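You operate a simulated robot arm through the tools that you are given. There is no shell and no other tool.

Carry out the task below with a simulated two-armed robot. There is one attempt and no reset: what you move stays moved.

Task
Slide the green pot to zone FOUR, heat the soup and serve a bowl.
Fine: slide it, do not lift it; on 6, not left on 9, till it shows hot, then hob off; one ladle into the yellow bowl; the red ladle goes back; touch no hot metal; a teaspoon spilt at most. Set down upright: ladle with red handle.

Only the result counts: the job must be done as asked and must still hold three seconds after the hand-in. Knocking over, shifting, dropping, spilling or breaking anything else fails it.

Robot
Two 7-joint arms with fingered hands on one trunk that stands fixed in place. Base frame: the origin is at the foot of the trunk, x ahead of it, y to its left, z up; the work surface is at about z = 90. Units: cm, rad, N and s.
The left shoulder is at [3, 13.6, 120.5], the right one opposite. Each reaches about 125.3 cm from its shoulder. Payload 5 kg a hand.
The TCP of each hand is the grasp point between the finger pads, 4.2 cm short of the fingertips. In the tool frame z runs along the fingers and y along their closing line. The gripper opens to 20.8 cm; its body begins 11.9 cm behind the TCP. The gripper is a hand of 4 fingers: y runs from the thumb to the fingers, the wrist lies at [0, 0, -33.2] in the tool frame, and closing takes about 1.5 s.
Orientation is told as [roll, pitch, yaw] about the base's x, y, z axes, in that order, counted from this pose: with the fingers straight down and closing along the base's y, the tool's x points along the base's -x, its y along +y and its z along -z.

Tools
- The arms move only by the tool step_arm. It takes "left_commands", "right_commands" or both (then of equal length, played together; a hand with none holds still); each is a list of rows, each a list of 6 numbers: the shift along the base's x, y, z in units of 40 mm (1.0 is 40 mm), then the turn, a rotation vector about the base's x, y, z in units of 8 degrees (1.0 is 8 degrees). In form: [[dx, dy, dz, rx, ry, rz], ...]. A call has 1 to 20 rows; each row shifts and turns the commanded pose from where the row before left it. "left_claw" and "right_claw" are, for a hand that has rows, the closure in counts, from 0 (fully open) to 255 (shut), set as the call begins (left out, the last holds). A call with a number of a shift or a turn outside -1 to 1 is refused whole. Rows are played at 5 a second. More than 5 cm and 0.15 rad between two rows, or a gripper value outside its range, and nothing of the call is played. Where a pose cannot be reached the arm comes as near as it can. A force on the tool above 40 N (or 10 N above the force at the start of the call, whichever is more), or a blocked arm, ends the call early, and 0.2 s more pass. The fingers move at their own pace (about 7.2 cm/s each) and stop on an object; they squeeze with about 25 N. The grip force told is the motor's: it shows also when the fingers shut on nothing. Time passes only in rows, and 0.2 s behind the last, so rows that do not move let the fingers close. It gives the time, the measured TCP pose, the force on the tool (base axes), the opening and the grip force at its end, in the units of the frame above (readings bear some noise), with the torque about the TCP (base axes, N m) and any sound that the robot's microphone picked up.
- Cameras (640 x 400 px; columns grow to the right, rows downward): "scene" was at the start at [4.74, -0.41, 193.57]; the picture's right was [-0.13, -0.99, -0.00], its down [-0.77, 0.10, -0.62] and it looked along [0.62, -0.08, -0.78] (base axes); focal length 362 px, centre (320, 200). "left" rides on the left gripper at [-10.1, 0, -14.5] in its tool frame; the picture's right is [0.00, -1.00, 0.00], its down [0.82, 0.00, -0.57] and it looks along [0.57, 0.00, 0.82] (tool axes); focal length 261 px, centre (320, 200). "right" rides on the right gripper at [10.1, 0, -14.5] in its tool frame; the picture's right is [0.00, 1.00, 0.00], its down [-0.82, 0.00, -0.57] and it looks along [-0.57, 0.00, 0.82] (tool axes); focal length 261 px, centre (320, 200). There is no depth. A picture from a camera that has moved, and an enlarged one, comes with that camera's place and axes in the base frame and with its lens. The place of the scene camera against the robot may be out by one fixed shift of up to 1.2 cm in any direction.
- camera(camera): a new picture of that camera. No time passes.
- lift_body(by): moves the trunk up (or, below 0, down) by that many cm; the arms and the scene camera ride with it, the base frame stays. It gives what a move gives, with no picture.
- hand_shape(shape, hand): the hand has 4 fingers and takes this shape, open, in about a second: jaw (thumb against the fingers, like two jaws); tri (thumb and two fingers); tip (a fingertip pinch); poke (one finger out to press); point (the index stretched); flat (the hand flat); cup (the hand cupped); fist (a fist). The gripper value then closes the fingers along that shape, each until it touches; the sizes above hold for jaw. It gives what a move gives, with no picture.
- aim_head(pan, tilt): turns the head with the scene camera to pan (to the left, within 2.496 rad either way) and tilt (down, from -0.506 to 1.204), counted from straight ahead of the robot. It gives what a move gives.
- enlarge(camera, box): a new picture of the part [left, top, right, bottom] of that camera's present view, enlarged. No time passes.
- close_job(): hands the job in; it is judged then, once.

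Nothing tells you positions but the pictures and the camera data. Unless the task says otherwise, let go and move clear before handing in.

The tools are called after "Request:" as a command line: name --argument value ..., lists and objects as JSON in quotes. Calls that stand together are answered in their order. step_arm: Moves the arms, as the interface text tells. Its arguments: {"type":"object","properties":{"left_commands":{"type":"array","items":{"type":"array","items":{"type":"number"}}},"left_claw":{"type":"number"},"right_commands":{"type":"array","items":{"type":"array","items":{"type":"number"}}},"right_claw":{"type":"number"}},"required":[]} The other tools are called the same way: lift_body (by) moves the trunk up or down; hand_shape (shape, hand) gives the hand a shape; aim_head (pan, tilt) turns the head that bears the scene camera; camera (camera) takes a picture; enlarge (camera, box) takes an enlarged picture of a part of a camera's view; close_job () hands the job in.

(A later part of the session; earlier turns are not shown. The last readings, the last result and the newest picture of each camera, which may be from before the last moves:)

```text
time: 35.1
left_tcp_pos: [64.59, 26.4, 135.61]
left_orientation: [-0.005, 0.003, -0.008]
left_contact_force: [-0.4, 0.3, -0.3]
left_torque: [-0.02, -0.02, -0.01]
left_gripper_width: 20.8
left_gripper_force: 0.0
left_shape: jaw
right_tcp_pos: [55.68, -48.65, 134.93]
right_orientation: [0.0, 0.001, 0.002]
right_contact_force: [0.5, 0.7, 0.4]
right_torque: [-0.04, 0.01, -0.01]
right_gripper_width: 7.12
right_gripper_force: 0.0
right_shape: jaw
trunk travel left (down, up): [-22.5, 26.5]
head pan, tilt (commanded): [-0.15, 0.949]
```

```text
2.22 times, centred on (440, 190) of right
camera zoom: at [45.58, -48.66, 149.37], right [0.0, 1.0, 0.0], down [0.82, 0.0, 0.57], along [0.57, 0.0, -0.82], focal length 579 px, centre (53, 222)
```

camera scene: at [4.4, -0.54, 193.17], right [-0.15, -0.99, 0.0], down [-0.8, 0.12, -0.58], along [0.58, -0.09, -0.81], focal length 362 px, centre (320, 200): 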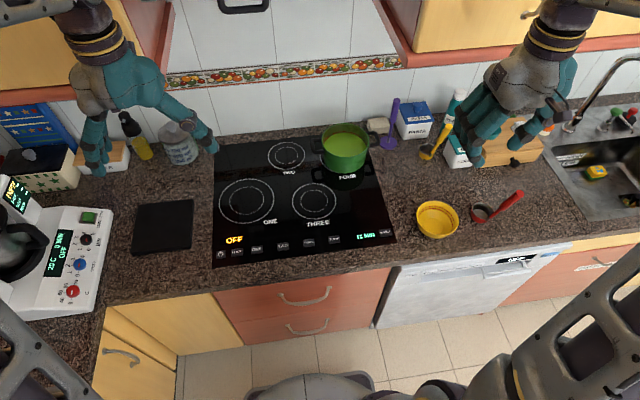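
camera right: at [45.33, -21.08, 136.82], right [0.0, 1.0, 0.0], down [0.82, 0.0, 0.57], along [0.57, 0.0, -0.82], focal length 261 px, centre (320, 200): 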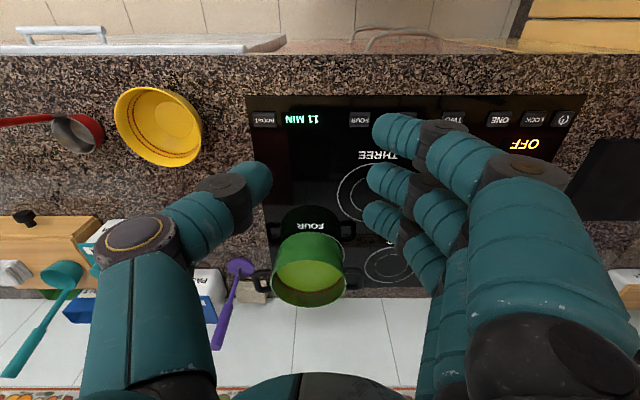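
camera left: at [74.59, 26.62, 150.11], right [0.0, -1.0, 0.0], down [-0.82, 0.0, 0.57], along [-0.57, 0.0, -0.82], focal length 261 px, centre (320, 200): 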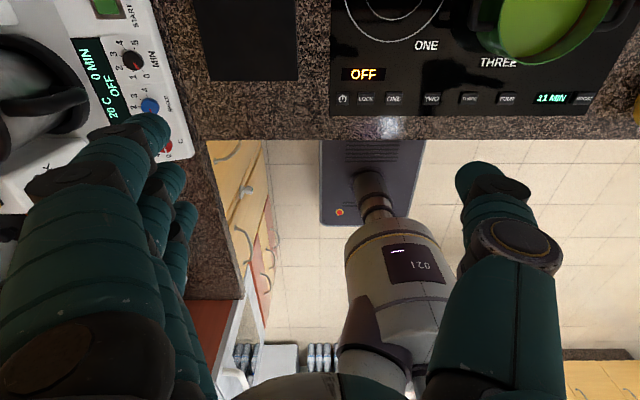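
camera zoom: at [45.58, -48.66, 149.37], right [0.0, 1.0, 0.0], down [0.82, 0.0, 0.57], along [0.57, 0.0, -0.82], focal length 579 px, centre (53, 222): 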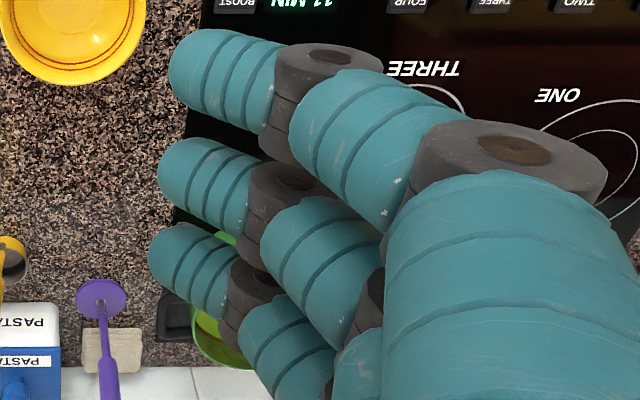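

The pot stands centred on zone FOUR within about half a centimetre, with the soup undisturbed. Next I'll put the left hand into the poke shape to work the touch panel and see where the fingertip lies.

Request:
hand_shape --hand "left" --shape "poke"

Request:
camera --camera "left"

Request:
enlarge --camera "scene" --box '[40, 20, 280, 180]'

```text
time: 36.0
left_tcp_pos: [64.48, 26.42, 135.65]
left_orientation: [-0.003, 0.004, -0.01]
left_contact_force: [-0.2, -0.6, 0.5]
left_torque: [-0.01, 0.0, 0.0]
left_gripper_width: 0.0
left_gripper_force: 0.1
left_shape: poke
right_tcp_pos: [55.51, -48.64, 134.94]
right_orientation: [-0.001, -0.001, 0.002]
right_contact_force: [0.3, 0.0, 0.4]
right_torque: [0.01, 0.01, 0.0]
right_gripper_width: 7.13
right_gripper_force: 0.1
right_shape: jaw
trunk travel left (down, up): [-22.5, 26.5]
head pan, tilt (commanded): [-0.15, 0.949]
```

```text
taken
camera left: at [74.62, 26.32, 150.14], right [0.0, -1.0, 0.0], down [-0.82, 0.01, 0.57], along [-0.57, 0.0, -0.82], focal length 261 px, centre (320, 200)
```

left: 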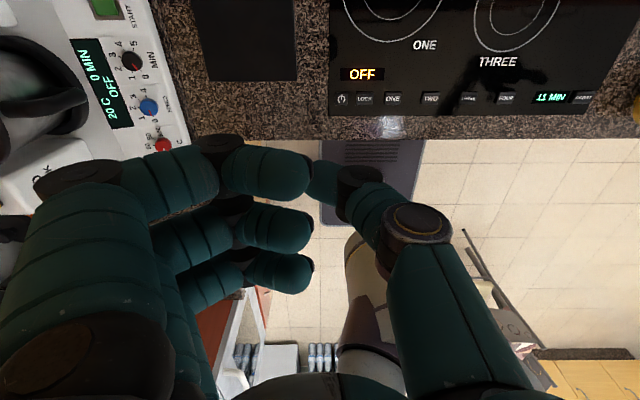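

```text
2.50 times, centred on (160, 100) of scene
camera zoom: at [4.41, -0.53, 193.17], right [-0.15, -0.99, 0.0], down [-0.8, 0.12, -0.58], along [0.58, -0.09, -0.81], focal length 906 px, centre (720, 450)
```

zoom: 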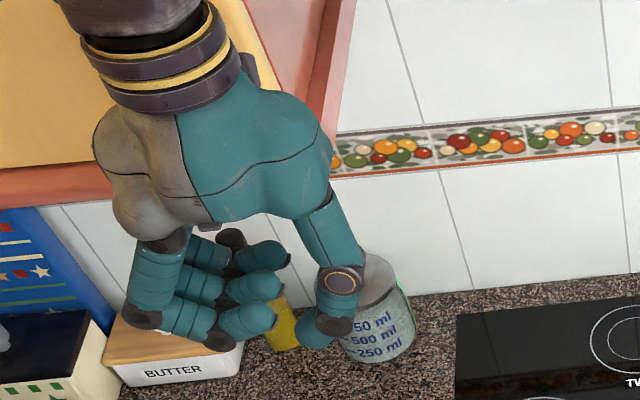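

The poke shape doesn't show an outstretched finger yet. I'll let it settle and look again.

Request:
step_arm --left_commands '[[0, 0, 0, 0, 0, 0], [0, 0, 0, 0, 0, 0], [0, 0, 0, 0, 0, 0], [0, 0, 0, 0, 0, 0], [0, 0, 0, 0, 0, 0]]'

Request:
camera --camera "left"

Request:
enlarge --camera "scene" --box '[40, 20, 280, 180]'

```text
time: 37.2
left_tcp_pos: [64.45, 26.41, 135.58]
left_orientation: [-0.003, 0.003, -0.008]
left_contact_force: [-1.0, -0.5, -0.3]
left_torque: [-0.03, 0.03, -0.02]
left_gripper_width: 0.0
left_gripper_force: 0.0
left_shape: poke
right_tcp_pos: [55.52, -48.52, 135.0]
right_orientation: [-0.001, -0.001, 0.002]
right_contact_force: [-0.2, 0.8, 0.2]
right_torque: [0.02, -0.02, 0.0]
right_gripper_width: 7.15
right_gripper_force: 0.1
right_shape: jaw
trunk travel left (down, up): [-22.5, 26.5]
head pan, tilt (commanded): [-0.15, 0.949]
```

```text
taken
camera left: at [74.61, 26.33, 150.14], right [0.0, -1.0, 0.0], down [-0.82, 0.01, 0.57], along [-0.57, 0.0, -0.82], focal length 261 px, centre (320, 200)
```

left: 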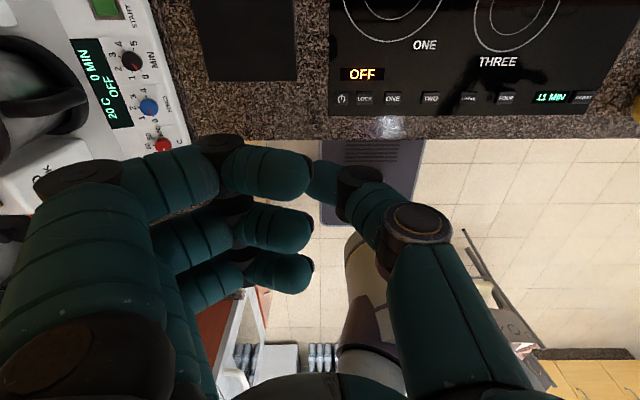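

```text
2.50 times, centred on (160, 100) of scene
camera zoom: at [4.41, -0.51, 193.17], right [-0.15, -0.99, 0.0], down [-0.8, 0.12, -0.58], along [0.58, -0.09, -0.81], focal length 906 px, centre (720, 450)
```

zoom: 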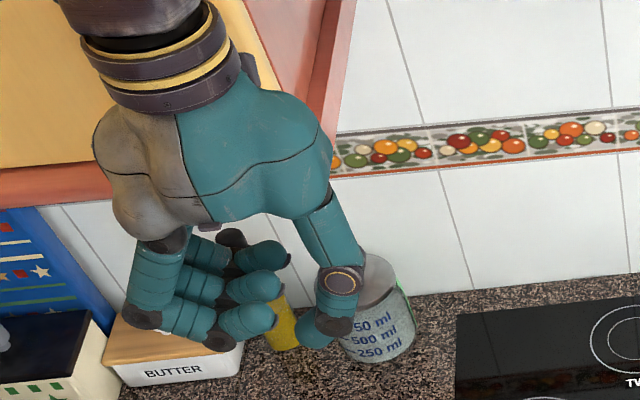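

The poke shape leaves all the fingers curled inward, so I'll try the point shape, with the index stretched.

Request:
hand_shape --hand "left" --shape "point"

Request:
step_arm --left_commands '[[0, 0, 0, 0, 0, 0], [0, 0, 0, 0, 0, 0], [0, 0, 0, 0, 0, 0], [0, 0, 0, 0, 0, 0], [0, 0, 0, 0, 0, 0]]'

Request:
camera --camera "left"

Request:
enlarge --camera "scene" --box '[40, 20, 280, 180]'

```text
time: 38.1
left_tcp_pos: [64.52, 26.47, 135.55]
left_orientation: [-0.003, 0.003, -0.008]
left_contact_force: [0.2, -0.8, 0.2]
left_torque: [-0.03, -0.03, -0.02]
left_gripper_width: 20.16
left_gripper_force: 0.1
left_shape: point
right_tcp_pos: [55.6, -48.67, 134.81]
right_orientation: [0.0, 0.001, 0.0]
right_contact_force: [0.5, 0.0, 0.4]
right_torque: [-0.02, 0.0, 0.0]
right_gripper_width: 7.11
right_gripper_force: 0.1
right_shape: jaw
trunk travel left (down, up): [-22.5, 26.5]
head pan, tilt (commanded): [-0.15, 0.949]
```

```text
time: 39.3
left_tcp_pos: [64.55, 26.4, 135.63]
left_orientation: [-0.004, 0.004, -0.009]
left_contact_force: [-0.4, -0.5, -0.1]
left_torque: [-0.03, -0.02, -0.02]
left_gripper_width: 20.18
left_gripper_force: 0.1
left_shape: point
right_tcp_pos: [55.54, -48.64, 134.97]
right_orientation: [0.001, 0.0, 0.003]
right_contact_force: [0.3, 0.4, -0.3]
right_torque: [0.03, 0.01, 0.01]
right_gripper_width: 7.1
right_gripper_force: 0.1
right_shape: jaw
trunk travel left (down, up): [-22.5, 26.5]
head pan, tilt (commanded): [-0.15, 0.949]
```

```text
taken
camera left: at [74.61, 26.33, 150.14], right [0.0, -1.0, 0.0], down [-0.82, 0.01, 0.57], along [-0.57, 0.0, -0.82], focal length 261 px, centre (320, 200)
```

left: 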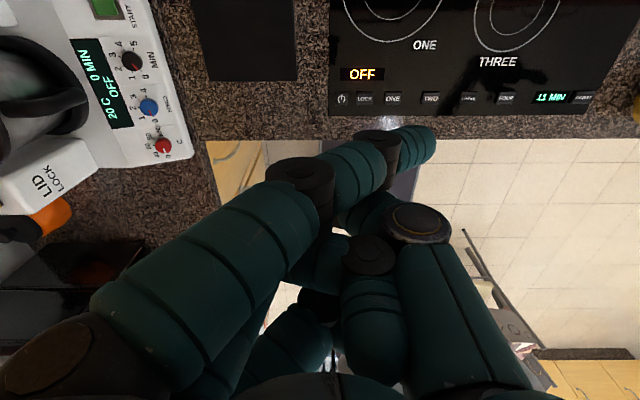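

```text
2.50 times, centred on (160, 100) of scene
camera zoom: at [4.41, -0.52, 193.17], right [-0.15, -0.99, 0.0], down [-0.8, 0.12, -0.58], along [0.58, -0.09, -0.81], focal length 906 px, centre (720, 450)
```

zoom: 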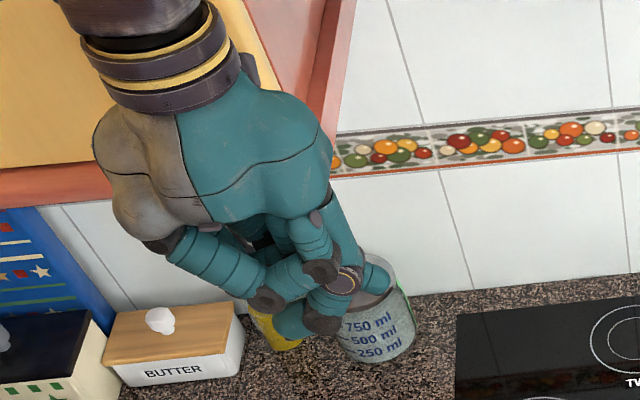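

In the point shape the index stretches diagonally across the palm rather than straight down. I'll try the tip pinch closed, which should give a single pressing point.

Request:
hand_shape --hand "left" --shape "tip"

Request:
step_arm --left_commands '[[0, 0, 0, 0, 0, 0], [0, 0, 0, 0, 0, 0], [0, 0, 0, 0, 0, 0], [0, 0, 0, 0, 0, 0], [0, 0, 0, 0, 0, 0], [0, 0, 0, 0, 0, 0], [0, 0, 0, 0, 0, 0], [0, 0, 0, 0, 0, 0]]' --left_claw 255

Request:
camera --camera "left"

Request:
enlarge --camera "scene" --box '[40, 20, 280, 180]'

```text
time: 40.2
left_tcp_pos: [64.46, 26.51, 135.66]
left_orientation: [-0.003, 0.002, -0.008]
left_contact_force: [0.9, 0.2, -0.5]
left_torque: [0.02, 0.02, -0.01]
left_gripper_width: 20.79
left_gripper_force: 0.0
left_shape: tip
right_tcp_pos: [55.59, -48.68, 134.99]
right_orientation: [0.0, 0.0, 0.003]
right_contact_force: [0.3, -0.4, -0.4]
right_torque: [0.02, -0.03, -0.03]
right_gripper_width: 7.11
right_gripper_force: 0.1
right_shape: jaw
trunk travel left (down, up): [-22.5, 26.5]
head pan, tilt (commanded): [-0.15, 0.949]
```

```text
time: 42.0
left_tcp_pos: [64.49, 26.41, 135.66]
left_orientation: [-0.003, 0.003, -0.008]
left_contact_force: [0.2, -0.5, -0.5]
left_torque: [-0.02, 0.03, -0.03]
left_gripper_width: 0.0
left_gripper_force: 20.5
left_shape: tip
right_tcp_pos: [55.61, -48.7, 134.89]
right_orientation: [0.0, -0.001, 0.003]
right_contact_force: [0.4, 0.7, 0.2]
right_torque: [-0.02, -0.02, 0.02]
right_gripper_width: 7.14
right_gripper_force: 0.1
right_shape: jaw
trunk travel left (down, up): [-22.5, 26.5]
head pan, tilt (commanded): [-0.15, 0.949]
```

```text
taken
camera left: at [74.61, 26.33, 150.14], right [0.0, -1.0, 0.0], down [-0.82, 0.01, 0.57], along [-0.57, 0.0, -0.82], focal length 261 px, centre (320, 200)
```

left: 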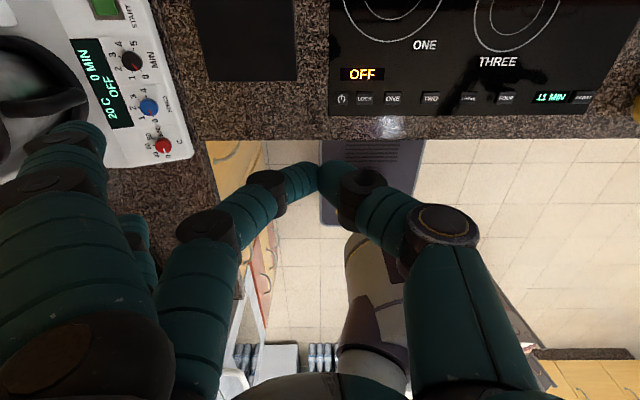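

```text
2.50 times, centred on (160, 100) of scene
camera zoom: at [4.41, -0.51, 193.17], right [-0.15, -0.99, 0.0], down [-0.8, 0.12, -0.58], along [0.58, -0.09, -0.81], focal length 906 px, centre (720, 450)
```

zoom: 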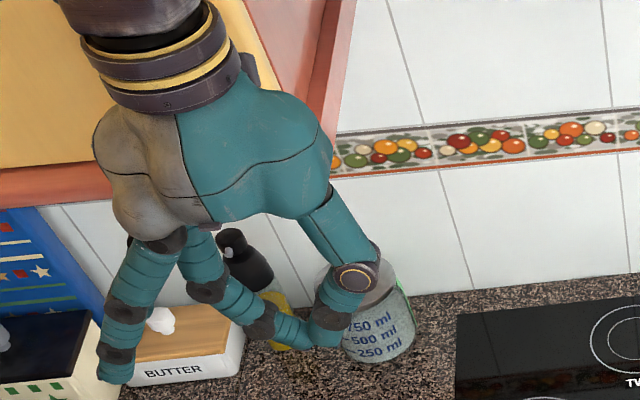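

Working it out from the pictures, the poke shape uses the thumb as the presser: its tip sits on the tool axis about 4.2 cm ahead, with the other fingers tucked well back. I'll go back to poke and hover over the power button near (60.2,22).

Request:
hand_shape --hand "left" --shape "poke"

Request:
step_arm --left_commands '[[-0.0875, -0.11, -0.9, 0, 0, 0], [-0.0875, -0.11, -0.9, 0, 0, 0], [-0.0875, -0.11, -0.9, 0, 0, 0], [-0.0875, -0.11, -0.9, 0, 0, 0], [-0.0875, -0.11, -0.9, 0, 0, 0], [-0.0875, -0.11, -0.9, 0, 0, 0], [-0.0875, -0.11, -0.9, 0, 0, 0], [-0.0875, -0.11, -0.9, 0, 0, 0], [-0.0875, -0.11, -0.9, 0, 0, 0], [-0.0875, -0.11, -0.8, 0, 0, 0.05], [0, 0, 0, 0, 0, 0]]' --left_claw 0

Request:
camera --camera "left"

Request:
enlarge --camera "scene" --box '[180, 130, 420, 280]'

```text
time: 42.9
left_tcp_pos: [64.47, 26.4, 135.57]
left_orientation: [-0.004, 0.004, -0.009]
left_contact_force: [0.1, -0.6, -0.8]
left_torque: [0.01, -0.02, 0.04]
left_gripper_width: 0.0
left_gripper_force: 0.1
left_shape: poke
right_tcp_pos: [55.63, -48.71, 134.96]
right_orientation: [0.001, 0.0, 0.001]
right_contact_force: [-0.4, -0.8, 0.4]
right_torque: [0.02, -0.01, 0.03]
right_gripper_width: 7.13
right_gripper_force: 0.0
right_shape: jaw
trunk travel left (down, up): [-22.5, 26.5]
head pan, tilt (commanded): [-0.15, 0.949]
```

```text
time: 45.3
left_tcp_pos: [61.03, 22.15, 100.22]
left_orientation: [-0.004, 0.003, -0.001]
left_contact_force: [-0.3, 0.3, 0.3]
left_torque: [-0.03, 0.0, -0.01]
left_gripper_width: 0.01
left_gripper_force: 0.0
left_shape: poke
right_tcp_pos: [55.54, -48.64, 134.97]
right_orientation: [0.0, 0.001, 0.001]
right_contact_force: [-0.8, 0.0, 0.5]
right_torque: [0.0, -0.08, -0.01]
right_gripper_width: 7.1
right_gripper_force: 0.1
right_shape: jaw
trunk travel left (down, up): [-22.5, 26.5]
head pan, tilt (commanded): [-0.15, 0.949]
```

```text
taken
camera left: at [71.14, 22.02, 114.64], right [0.0, -1.0, 0.0], down [-0.82, 0.0, 0.57], along [-0.57, 0.0, -0.82], focal length 261 px, centre (320, 200)
```

left: 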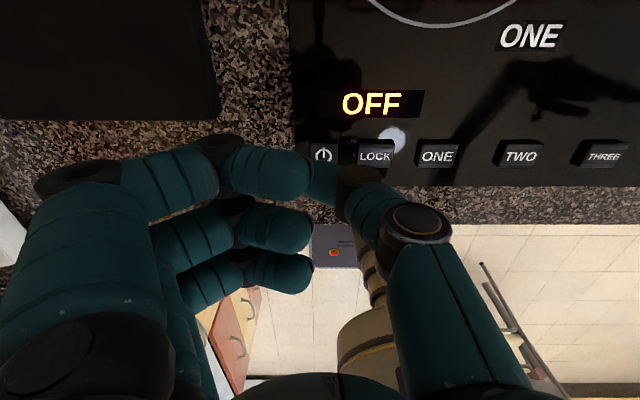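

```text
2.67 times, centred on (300, 205) of scene
camera zoom: at [4.34, -0.49, 193.18], right [-0.15, -0.99, 0.0], down [-0.8, 0.12, -0.58], along [0.58, -0.09, -0.81], focal length 967 px, centre (373, 187)
```

zoom: 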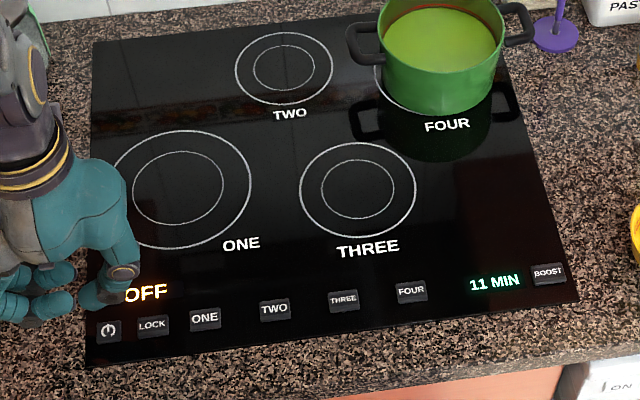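

The power button lies almost directly below the thumb tip. I'll adjust slightly and come down gently in small steps.

Request:
step_arm --left_commands '[[-0.1, -0.08, -0.25, 0, 0, 0], [0, 0, -0.25, 0, 0, 0], [0, 0, -0.25, 0, 0, 0], [0, 0, -0.25, 0, 0, 0], [0, 0, -0.1, 0, 0, 0], [0, 0, -0.05, 0, 0, 0], [0, 0, 0, 0, 0, 0]]'

Request:
camera --camera "left"

Request:
enlarge --camera "scene" --box '[180, 180, 340, 280]'

```text
time: 46.9
left_tcp_pos: [60.55, 21.74, 95.51]
left_orientation: [-0.004, 0.003, -0.002]
left_contact_force: [-0.1, 0.8, 1.0]
left_torque: [0.01, -0.06, 0.0]
left_gripper_width: 0.0
left_gripper_force: 0.1
left_shape: poke
right_tcp_pos: [55.71, -48.77, 135.04]
right_orientation: [-0.001, 0.0, 0.002]
right_contact_force: [-0.6, 0.5, 0.1]
right_torque: [0.04, 0.0, -0.01]
right_gripper_width: 7.13
right_gripper_force: 0.1
right_shape: jaw
trunk travel left (down, up): [-22.5, 26.5]
head pan, tilt (commanded): [-0.15, 0.949]
```

```text
taken
camera left: at [70.67, 21.63, 109.94], right [0.0, -1.0, 0.0], down [-0.82, 0.0, 0.57], along [-0.57, 0.0, -0.82], focal length 261 px, centre (320, 200)
```

left: 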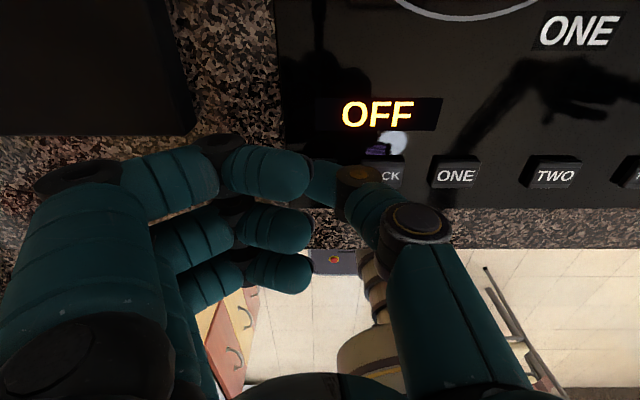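

```text
4.00 times, centred on (260, 230) of scene
camera zoom: at [4.4, -0.52, 193.17], right [-0.15, -0.99, 0.0], down [-0.8, 0.12, -0.58], along [0.58, -0.09, -0.81], focal length 1450 px, centre (560, 80)
```

zoom: 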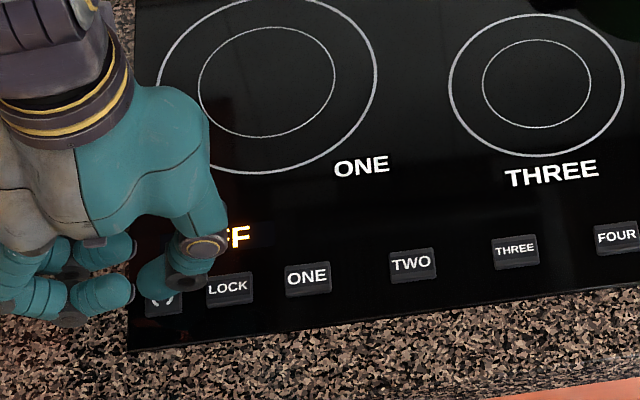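

The thumb tip is right above the power key. I'll lower in millimetre steps until contact.

Request:
step_arm --left_commands '[[0, 0, -0.06, 0, 0, 0], [0, 0, -0.06, 0, 0, 0], [0, 0, -0.06, 0, 0, 0], [0, 0, 0, 0, 0, 0]]'

Request:
enlarge --camera "scene" --box '[180, 180, 400, 280]'

```text
time: 47.9
left_tcp_pos: [60.62, 21.57, 94.93]
left_orientation: [-0.003, 0.003, -0.002]
left_contact_force: [-3.3, -7.3, 31.5]
left_torque: [-0.08, 0.1, 0.02]
left_gripper_width: 0.0
left_gripper_force: 0.0
left_shape: poke
right_tcp_pos: [55.43, -48.83, 135.12]
right_orientation: [0.0, -0.001, 0.003]
right_contact_force: [0.1, 0.0, -0.4]
right_torque: [-0.01, 0.0, 0.0]
right_gripper_width: 7.11
right_gripper_force: 0.1
right_shape: jaw
trunk travel left (down, up): [-22.5, 26.5]
head pan, tilt (commanded): [-0.15, 0.949]
heard: click
```

```text
2.91 times, centred on (290, 230) of scene
camera zoom: at [4.17, -0.66, 193.2], right [-0.15, -0.99, 0.0], down [-0.8, 0.12, -0.58], along [0.58, -0.09, -0.81], focal length 1054 px, centre (407, 113)
```

zoom: 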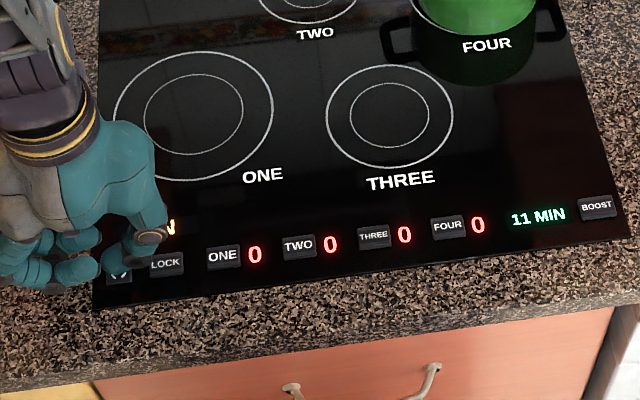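

The hob clicked on and now shows 0 for every zone. I'll lift off and move across to the FOUR key near y=-14.5.

Request:
step_arm --left_commands '[[0, 0, 0.4, 0, 0, 0], [0, -0.3, 0.6, 0, 0, 0], [0, -0.8, 0, 0, 0, 0], [0, -0.9, 0, 0, 0, 0], [0, -0.9, 0, 0, 0, 0], [0, -0.9, 0, 0, 0, 0], [0, -0.9, 0, 0, 0, 0], [0, -0.9, 0, 0, 0, 0], [0, -0.9, 0, 0, 0, 0], [0, -0.9, 0, 0, 0, 0], [0, -0.9, 0, 0, 0, 0], [0, -0.7, 0, 0, 0, 0], [0, 0, 0, 0, 0, 0]]'

Request:
camera --camera "left"

Request:
enlarge --camera "scene" --box '[180, 180, 400, 280]'

```text
time: 50.7
left_tcp_pos: [60.73, -14.17, 98.61]
left_orientation: [-0.004, 0.005, -0.003]
left_contact_force: [1.0, 0.1, 1.1]
left_torque: [-0.04, 0.03, 0.0]
left_gripper_width: 0.03
left_gripper_force: 0.1
left_shape: poke
right_tcp_pos: [55.65, -48.6, 134.88]
right_orientation: [-0.001, -0.001, 0.001]
right_contact_force: [0.1, 0.3, -0.6]
right_torque: [-0.09, 0.03, 0.02]
right_gripper_width: 7.12
right_gripper_force: 0.0
right_shape: jaw
trunk travel left (down, up): [-22.5, 26.5]
head pan, tilt (commanded): [-0.15, 0.949]
```

```text
taken
camera left: at [70.88, -14.24, 113.04], right [0.0, -1.0, 0.0], down [-0.82, 0.0, 0.58], along [-0.58, 0.0, -0.82], focal length 261 px, centre (320, 200)
```

left: 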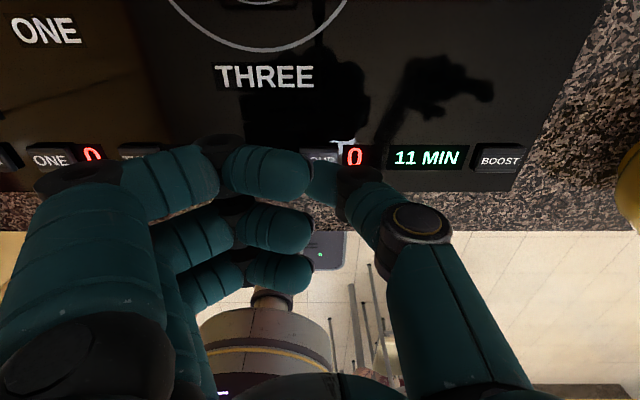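

```text
2.91 times, centred on (290, 230) of scene
camera zoom: at [4.42, -0.43, 193.17], right [-0.15, -0.99, 0.0], down [-0.8, 0.12, -0.58], along [0.58, -0.09, -0.81], focal length 1054 px, centre (407, 113)
```

zoom: 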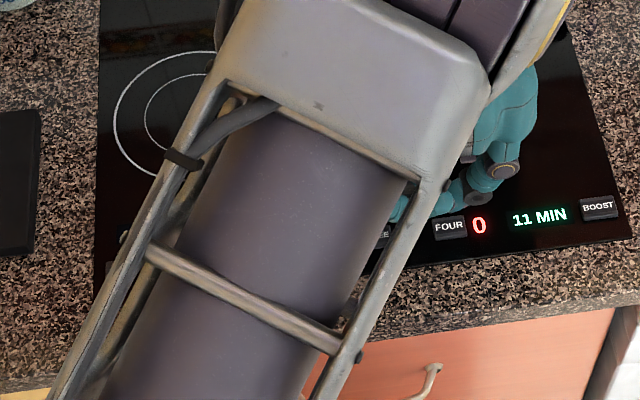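

The thumb is over FOUR now. I'll press down gently and then read the level.

Request:
step_arm --left_commands '[[0, 0, -0.3, 0, 0, 0], [0, 0, -0.3, 0, 0, 0], [0, 0, -0.15, 0, 0, 0], [0, 0, -0.06, 0, 0, 0], [0, 0, -0.06, 0, 0, 0], [0, 0, -0.04, 0, 0, 0]]'

Request:
enlarge --camera "scene" --box '[300, 180, 420, 260]'

```text
time: 52.1
left_tcp_pos: [60.56, -14.38, 95.07]
left_orientation: [-0.005, 0.004, -0.001]
left_contact_force: [-1.5, 0.4, 8.0]
left_torque: [0.04, -0.01, 0.01]
left_gripper_width: 0.0
left_gripper_force: 0.1
left_shape: poke
right_tcp_pos: [55.54, -48.65, 135.09]
right_orientation: [-0.002, 0.0, 0.002]
right_contact_force: [-0.4, -0.7, -0.2]
right_torque: [0.0, -0.01, 0.02]
right_gripper_width: 7.14
right_gripper_force: 0.0
right_shape: jaw
trunk travel left (down, up): [-22.5, 26.5]
head pan, tilt (commanded): [-0.15, 0.949]
heard: click
```

```text
5.00 times, centred on (360, 220) of scene
camera zoom: at [4.33, -0.51, 193.18], right [-0.15, -0.99, 0.0], down [-0.8, 0.12, -0.58], along [0.58, -0.09, -0.81], focal length 1812 px, centre (120, 100)
```

zoom: 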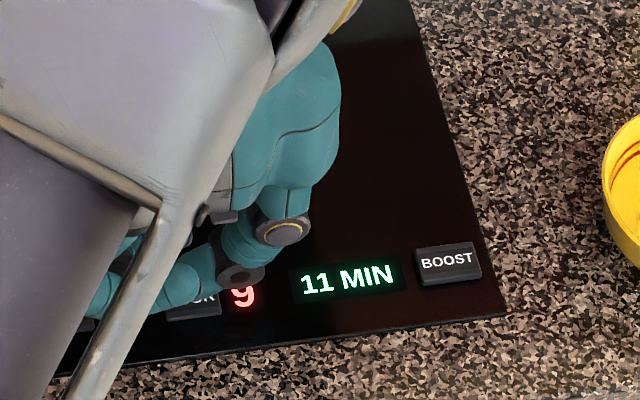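

One press set FOUR to 9, so I'll press again to see whether it counts down.

Request:
step_arm --left_commands '[[0, 0, 0.25, 0, 0, 0], [0, 0, 0.05, 0, 0, 0], [0, 0, -0.15, 0, 0, 0], [0, 0, -0.1, 0, 0, 0], [0, 0, -0.05, 0, 0, 0]]'

Request:
enlarge --camera "scene" --box '[300, 180, 420, 260]'

```text
time: 53.3
left_tcp_pos: [60.52, -14.39, 95.21]
left_orientation: [-0.003, 0.004, -0.002]
left_contact_force: [1.0, 0.3, 5.2]
left_torque: [0.01, -0.03, -0.01]
left_gripper_width: 0.0
left_gripper_force: 0.1
left_shape: poke
right_tcp_pos: [55.67, -48.73, 134.98]
right_orientation: [-0.001, -0.001, 0.002]
right_contact_force: [0.3, -0.6, -0.1]
right_torque: [0.01, -0.01, 0.0]
right_gripper_width: 7.13
right_gripper_force: 0.0
right_shape: jaw
trunk travel left (down, up): [-22.5, 26.5]
head pan, tilt (commanded): [-0.15, 0.949]
heard: click
```

```text
5.00 times, centred on (360, 220) of scene
camera zoom: at [4.39, -0.54, 193.18], right [-0.15, -0.99, 0.0], down [-0.8, 0.12, -0.58], along [0.58, -0.09, -0.81], focal length 1812 px, centre (120, 100)
```

zoom: 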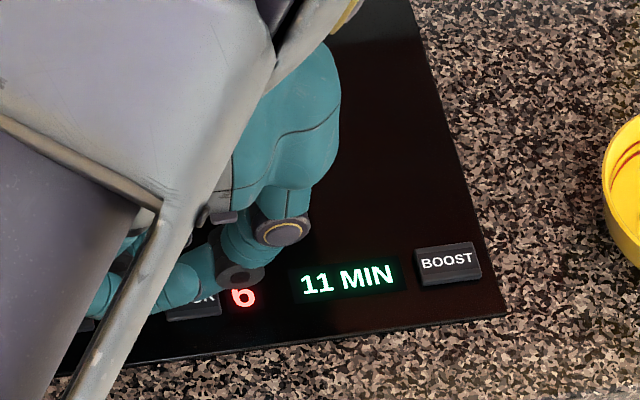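

It now reads 6. I'll lift off straight up and move the arm aside to read the whole panel.

Request:
step_arm --left_commands '[[0, 0, 0.4, 0, 0, 0], [0, 0, 0.6, 0, 0, 0], [0, 0.5, 0.5, 0, 0, 0], [0, 0.9, 0.3, 0, 0, 0], [0, 0.9, 0.3, 0, 0, 0], [0, 0.9, 0, 0, 0, 0], [0, 0.9, 0, 0, 0, 0], [0, 0.9, 0, 0, 0, 0], [0, 0.9, 0, 0, 0, 0], [0, 0.9, 0, 0, 0, 0], [0, 0.9, 0, 0, 0, 0], [0, 0.9, 0, 0, 0, 0]]'

Request:
camera --camera "scene"

Request:
enlarge --camera "scene" --box '[200, 110, 420, 270]'

```text
time: 55.9
left_tcp_pos: [60.71, 20.11, 103.41]
left_orientation: [-0.005, 0.003, -0.004]
left_contact_force: [-1.0, -0.2, 0.2]
left_torque: [-0.05, 0.0, -0.05]
left_gripper_width: 0.0
left_gripper_force: 0.1
left_shape: poke
right_tcp_pos: [55.69, -48.39, 134.99]
right_orientation: [0.0, 0.001, 0.002]
right_contact_force: [0.0, 1.2, 0.5]
right_torque: [-0.12, 0.0, 0.0]
right_gripper_width: 7.14
right_gripper_force: 0.0
right_shape: jaw
trunk travel left (down, up): [-22.5, 26.5]
head pan, tilt (commanded): [-0.15, 0.949]
```

```text
taken
camera scene: at [4.42, -0.31, 193.17], right [-0.15, -0.99, 0.0], down [-0.8, 0.12, -0.58], along [0.58, -0.09, -0.81], focal length 362 px, centre (320, 200)
```

scene: 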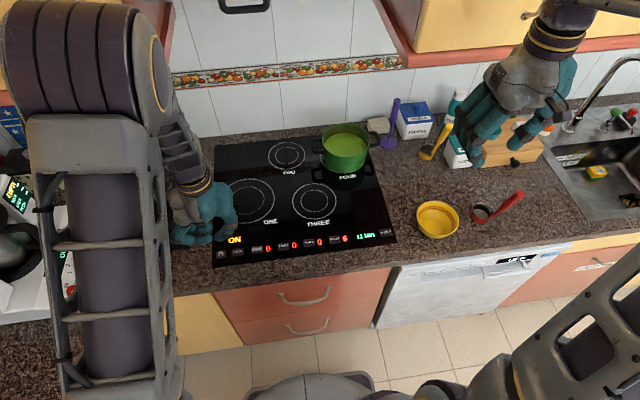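

```text
2.50 times, centred on (310, 190) of scene
camera zoom: at [4.42, -0.31, 193.17], right [-0.15, -0.99, 0.0], down [-0.8, 0.12, -0.58], along [0.58, -0.09, -0.81], focal length 906 px, centre (345, 225)
```

zoom: 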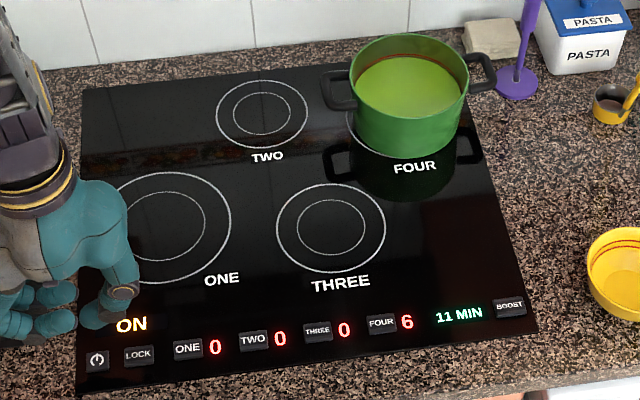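

FOUR is on 6 and all the other zones are at 0. While it heats I'll keep the left thumb poised over the power key and study the ladle for the right hand.

Request:
step_arm --left_commands '[[0, 0.2, -0.6, 0, 0, 0], [0, 0.2, -0.6, 0, 0, 0], [0, 0, 0, 0, 0, 0], [0, 0, 0, 0, 0, 0], [0, 0, 0, 0, 0, 0]]'

Request:
enlarge --camera "scene" --box '[400, 160, 560, 260]'

Request:
enlarge --camera "right" --box '[160, 60, 420, 180]'

Request:
enlarge --camera "scene" --box '[200, 110, 420, 270]'

```text
time: 57.1
left_tcp_pos: [60.58, 21.61, 98.48]
left_orientation: [-0.004, 0.004, -0.003]
left_contact_force: [0.4, 0.4, 0.6]
left_torque: [0.02, -0.03, -0.01]
left_gripper_width: 0.0
left_gripper_force: 0.2
left_shape: poke
right_tcp_pos: [55.45, -48.77, 135.01]
right_orientation: [0.0, 0.001, 0.002]
right_contact_force: [0.5, -0.1, -0.2]
right_torque: [0.05, -0.02, -0.01]
right_gripper_width: 7.15
right_gripper_force: 0.1
right_shape: jaw
trunk travel left (down, up): [-22.5, 26.5]
head pan, tilt (commanded): [-0.15, 0.949]
```

```text
4.00 times, centred on (480, 210) of scene
camera zoom: at [4.38, -0.56, 193.17], right [-0.15, -0.99, 0.0], down [-0.8, 0.12, -0.58], along [0.58, -0.09, -0.81], focal length 1450 px, centre (-320, 160)
```

zoom: 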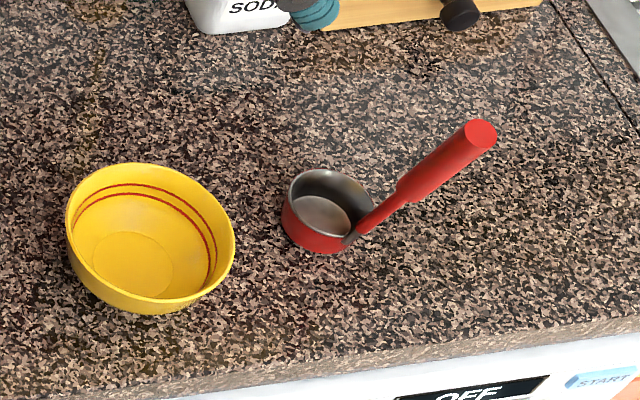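

```text
2.46 times, centred on (290, 120) of right
camera zoom: at [45.58, -48.65, 149.37], right [0.0, 1.0, 0.0], down [0.82, 0.0, 0.57], along [0.57, 0.0, -0.82], focal length 642 px, centre (394, 397)
```

zoom: 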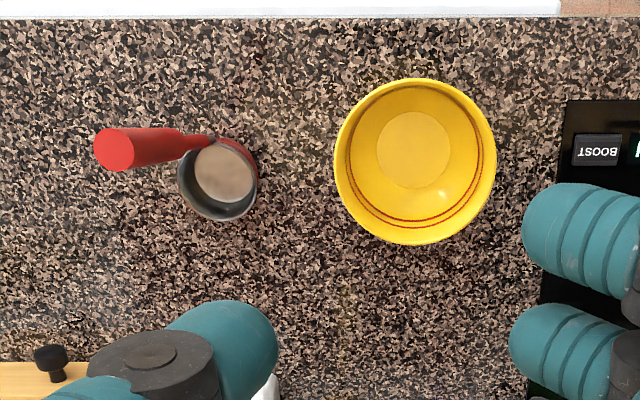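

```text
2.50 times, centred on (310, 190) of scene
camera zoom: at [4.38, -0.56, 193.17], right [-0.15, -0.99, 0.0], down [-0.8, 0.12, -0.58], along [0.58, -0.09, -0.81], focal length 906 px, centre (345, 225)
```

zoom: 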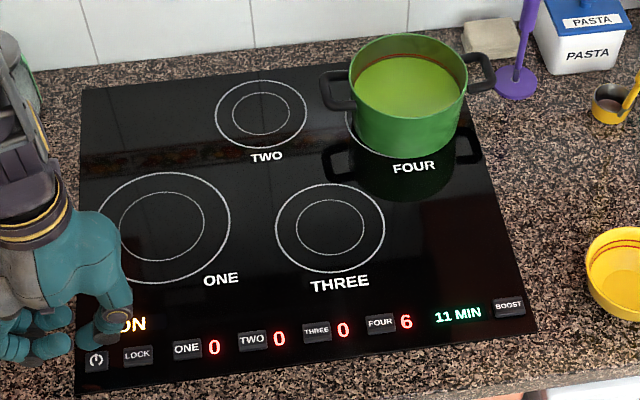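

The handle top is near (54.5,-63.9,113), leaning about 11° towards me, and the cup is at (62,-64) with rim z≈93. I want to grip the handle with fingers pointing forward, so I'll pitch the right hand about 80° in the air while moving to a pre-grasp spot in front of the counter.

Request:
step_arm --right_commands '[[-0.3, -0.3, -0.2, 0, -1, 0], [-0.3, -0.3, -0.2, 0, -1, 0], [-0.3, -0.3, -0.2, 0, -1, 0], [-0.3, -0.3, -0.2, 0, -1, 0], [-0.3, -0.3, -0.2, 0, -1, 0]]'

Request:
camera --camera "scene"

```text
time: 58.3
left_tcp_pos: [60.5, 21.49, 98.75]
left_orientation: [-0.005, 0.004, -0.003]
left_contact_force: [-0.1, -1.6, -0.1]
left_torque: [0.07, -0.05, -0.02]
left_gripper_width: 0.0
left_gripper_force: 0.0
left_shape: poke
right_tcp_pos: [49.58, -54.82, 130.94]
right_orientation: [-0.001, -0.702, 0.001]
right_contact_force: [-1.4, -2.1, 0.1]
right_torque: [0.21, -0.17, 0.17]
right_gripper_width: 7.11
right_gripper_force: 0.0
right_shape: jaw
trunk travel left (down, up): [-22.5, 26.5]
head pan, tilt (commanded): [-0.15, 0.949]
```

```text
taken
camera scene: at [4.21, -0.7, 193.17], right [-0.15, -0.99, 0.0], down [-0.8, 0.12, -0.58], along [0.58, -0.09, -0.81], focal length 362 px, centre (320, 200)
```

scene: 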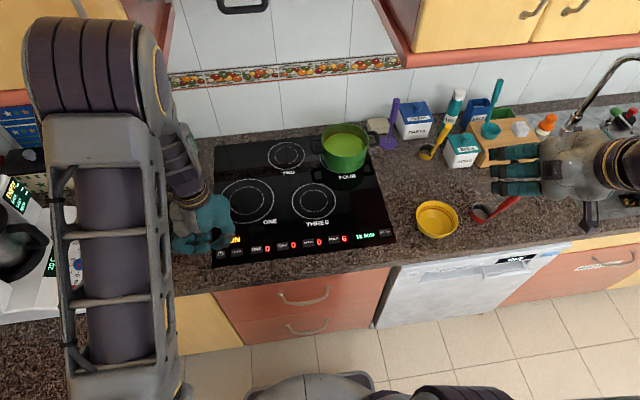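

The hand is pitching as expected. I'll finish the rotation and check the hob display as time passes.

Request:
step_arm --right_commands '[[-0.45, -0.4, -0.4, 0, -1, 0], [-0.45, -0.4, -0.4, 0, -1, 0], [-0.45, -0.4, -0.4, 0, -1, 0], [-0.45, -0.4, -0.4, 0, -1, 0], [-0.45, -0.4, -0.4, 0, -1, 0], [0, 0, 0, 0, 0, 0]]'

Request:
camera --camera "scene"

Request:
camera --camera "right"

Request:
enlarge --camera "scene" --box '[200, 110, 420, 270]'

```text
time: 59.7
left_tcp_pos: [60.55, 21.51, 98.54]
left_orientation: [-0.003, 0.004, -0.002]
left_contact_force: [0.0, -0.4, 1.9]
left_torque: [-0.03, -0.04, -0.02]
left_gripper_width: 0.0
left_gripper_force: 0.0
left_shape: poke
right_tcp_pos: [40.84, -62.79, 123.12]
right_orientation: [-0.114, -1.364, 0.127]
right_contact_force: [-0.8, -0.4, 3.2]
right_torque: [0.03, 0.21, -0.05]
right_gripper_width: 7.1
right_gripper_force: 0.1
right_shape: jaw
trunk travel left (down, up): [-22.5, 26.5]
head pan, tilt (commanded): [-0.15, 0.949]
```

```text
taken
camera scene: at [4.32, -0.52, 193.17], right [-0.15, -0.99, 0.0], down [-0.8, 0.12, -0.58], along [0.58, -0.09, -0.81], focal length 362 px, centre (320, 200)
```

scene: 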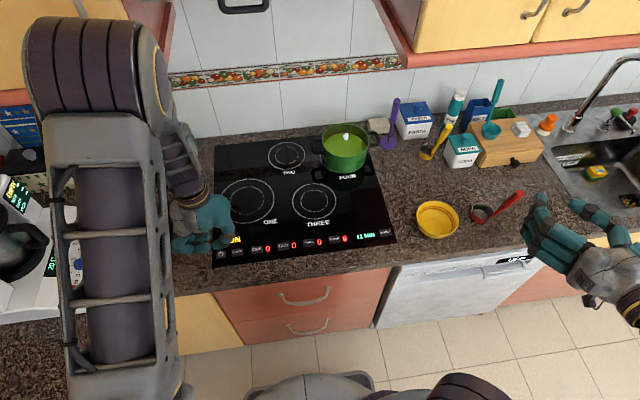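

```text
taken
camera right: at [24.64, -63.06, 115.95], right [-0.01, 1.0, -0.02], down [-0.39, 0.01, 0.92], along [0.92, 0.02, 0.39], focal length 261 px, centre (320, 200)
```

right: 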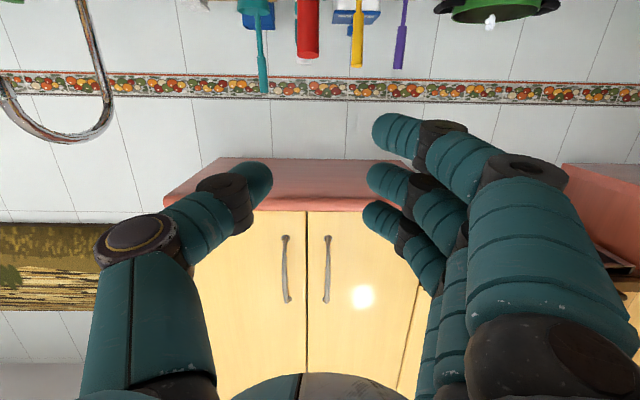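

```text
2.50 times, centred on (310, 190) of scene
camera zoom: at [4.32, -0.52, 193.17], right [-0.15, -0.99, 0.0], down [-0.8, 0.12, -0.58], along [0.58, -0.09, -0.81], focal length 906 px, centre (345, 225)
```

zoom: 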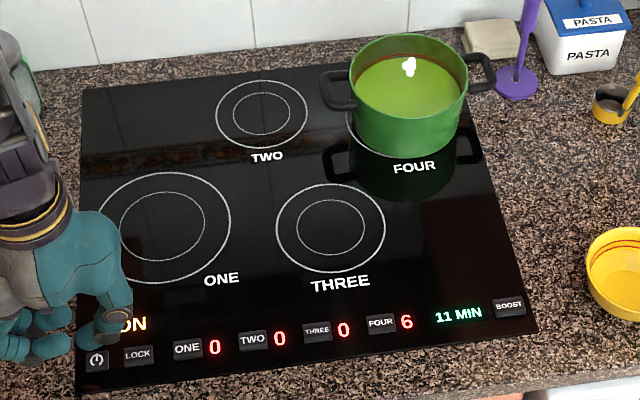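

A small white puff has appeared over the soup, so it may be getting hot. I'll look closely at the pot and the display before deciding.

Request:
enlarge --camera "scene" --box '[300, 105, 400, 185]'

Request:
enlarge --camera "scene" --box '[200, 215, 410, 275]'

Request:
enlarge --camera "right" --box '[420, 0, 600, 60]'

```text
5.00 times, centred on (350, 145) of scene
camera zoom: at [4.32, -0.52, 193.17], right [-0.15, -0.99, 0.0], down [-0.8, 0.12, -0.58], along [0.58, -0.09, -0.81], focal length 1812 px, centre (170, 475)
```

zoom: 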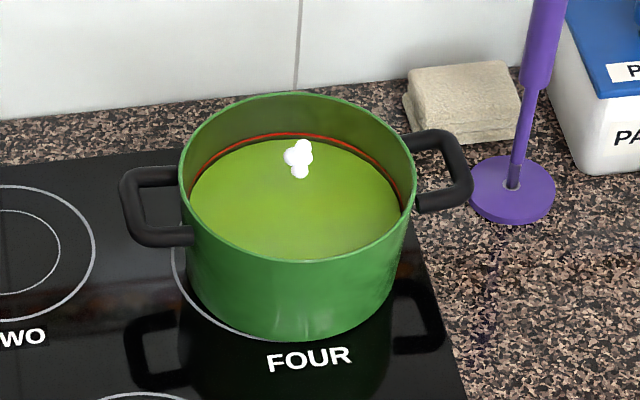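

```text
3.05 times, centred on (305, 245) of scene
camera zoom: at [4.32, -0.52, 193.17], right [-0.15, -0.99, 0.0], down [-0.8, 0.12, -0.58], along [0.58, -0.09, -0.81], focal length 1105 px, centre (366, 63)
```

zoom: 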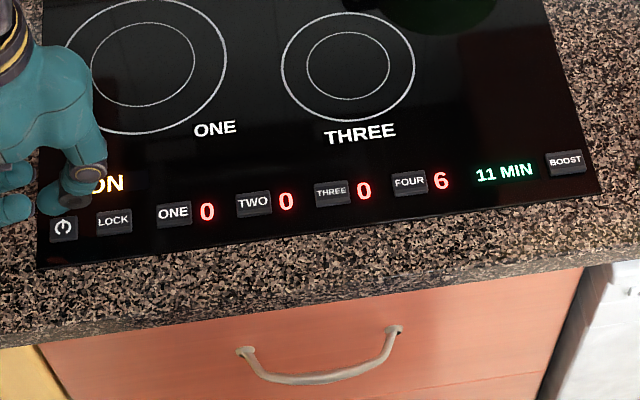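

```text
3.56 times, centred on (510, 30) of right
camera zoom: at [24.64, -63.06, 115.95], right [-0.01, 1.0, -0.02], down [-0.39, 0.01, 0.92], along [0.92, 0.02, 0.39], focal length 927 px, centre (-356, 804)
```

zoom: 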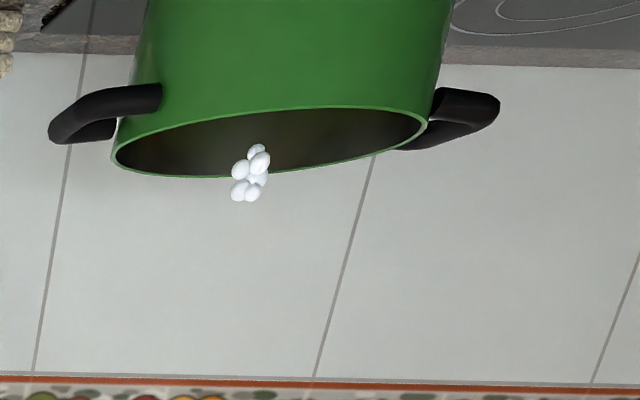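

White steam puffs are rising from the soup. I'll give it one more second to see whether the steam is steady or growing.

Request:
step_arm --left_commands '[[0, 0, -0.3, 0, 0, 0], [0, 0, -0.2, 0, 0, 0], [0, 0, 0, 0, 0, 0], [0, 0, 0, 0, 0, 0]]'

Request:
enlarge --camera "scene" --box '[300, 105, 400, 185]'

Request:
enlarge --camera "right" --box '[420, 0, 600, 60]'

```text
time: 60.7
left_tcp_pos: [60.56, 21.65, 96.52]
left_orientation: [-0.004, 0.004, 0.0]
left_contact_force: [0.6, -0.1, -0.8]
left_torque: [0.02, -0.01, 0.03]
left_gripper_width: 0.0
left_gripper_force: 0.1
left_shape: poke
right_tcp_pos: [40.72, -62.94, 123.22]
right_orientation: [-0.008, -1.396, 0.007]
right_contact_force: [-0.3, 0.1, 0.8]
right_torque: [0.02, 0.0, -0.01]
right_gripper_width: 7.09
right_gripper_force: 0.0
right_shape: jaw
trunk travel left (down, up): [-22.5, 26.5]
head pan, tilt (commanded): [-0.15, 0.949]
```

```text
5.00 times, centred on (350, 145) of scene
camera zoom: at [4.36, -0.54, 193.17], right [-0.15, -0.99, 0.0], down [-0.8, 0.12, -0.58], along [0.58, -0.09, -0.81], focal length 1812 px, centre (170, 475)
```

zoom: 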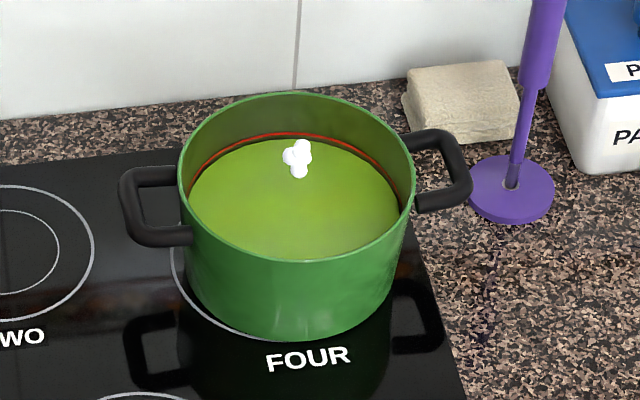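

```text
3.56 times, centred on (510, 30) of right
camera zoom: at [24.8, -62.86, 115.71], right [0.0, 1.0, 0.0], down [-0.42, 0.0, 0.91], along [0.91, 0.0, 0.42], focal length 927 px, centre (-356, 804)
```

zoom: 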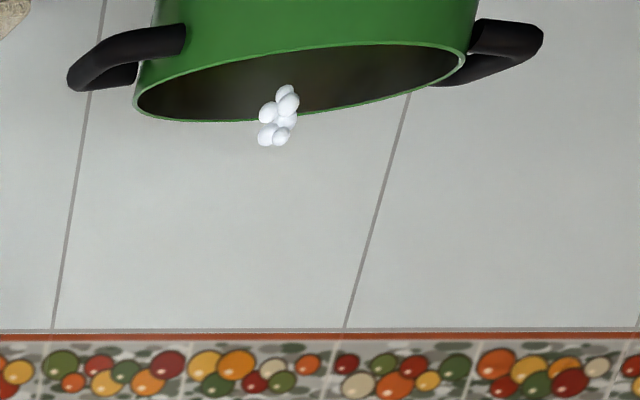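

The steam is steady: the soup shows hot. I'll switch the hob off with the power key now.

Request:
step_arm --left_commands '[[0, 0, -0.2, 0, 0, 0], [0, 0, -0.1, 0, 0, 0], [0, 0, -0.06, 0, 0, 0], [0, 0, -0.04, 0, 0, 0]]'

Request:
enlarge --camera "scene" --box '[200, 215, 410, 275]'

```text
time: 61.7
left_tcp_pos: [60.67, 21.63, 95.05]
left_orientation: [-0.004, 0.002, -0.001]
left_contact_force: [0.6, -0.5, 9.7]
left_torque: [-0.01, -0.08, -0.01]
left_gripper_width: 0.01
left_gripper_force: 0.0
left_shape: poke
right_tcp_pos: [40.78, -62.96, 123.22]
right_orientation: [-0.007, -1.396, 0.008]
right_contact_force: [-0.1, -0.8, 0.3]
right_torque: [0.0, -0.02, 0.03]
right_gripper_width: 7.1
right_gripper_force: 0.1
right_shape: jaw
trunk travel left (down, up): [-22.5, 26.5]
head pan, tilt (commanded): [-0.15, 0.949]
heard: click
```

```text
3.05 times, centred on (305, 245) of scene
camera zoom: at [4.31, -0.57, 193.18], right [-0.15, -0.99, 0.0], down [-0.8, 0.12, -0.58], along [0.58, -0.09, -0.81], focal length 1105 px, centre (366, 63)
```

zoom: 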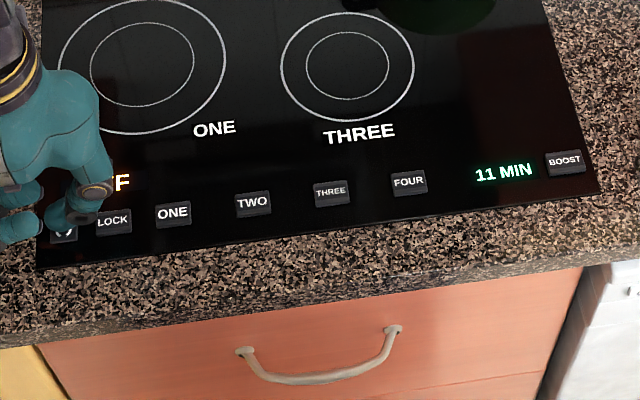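

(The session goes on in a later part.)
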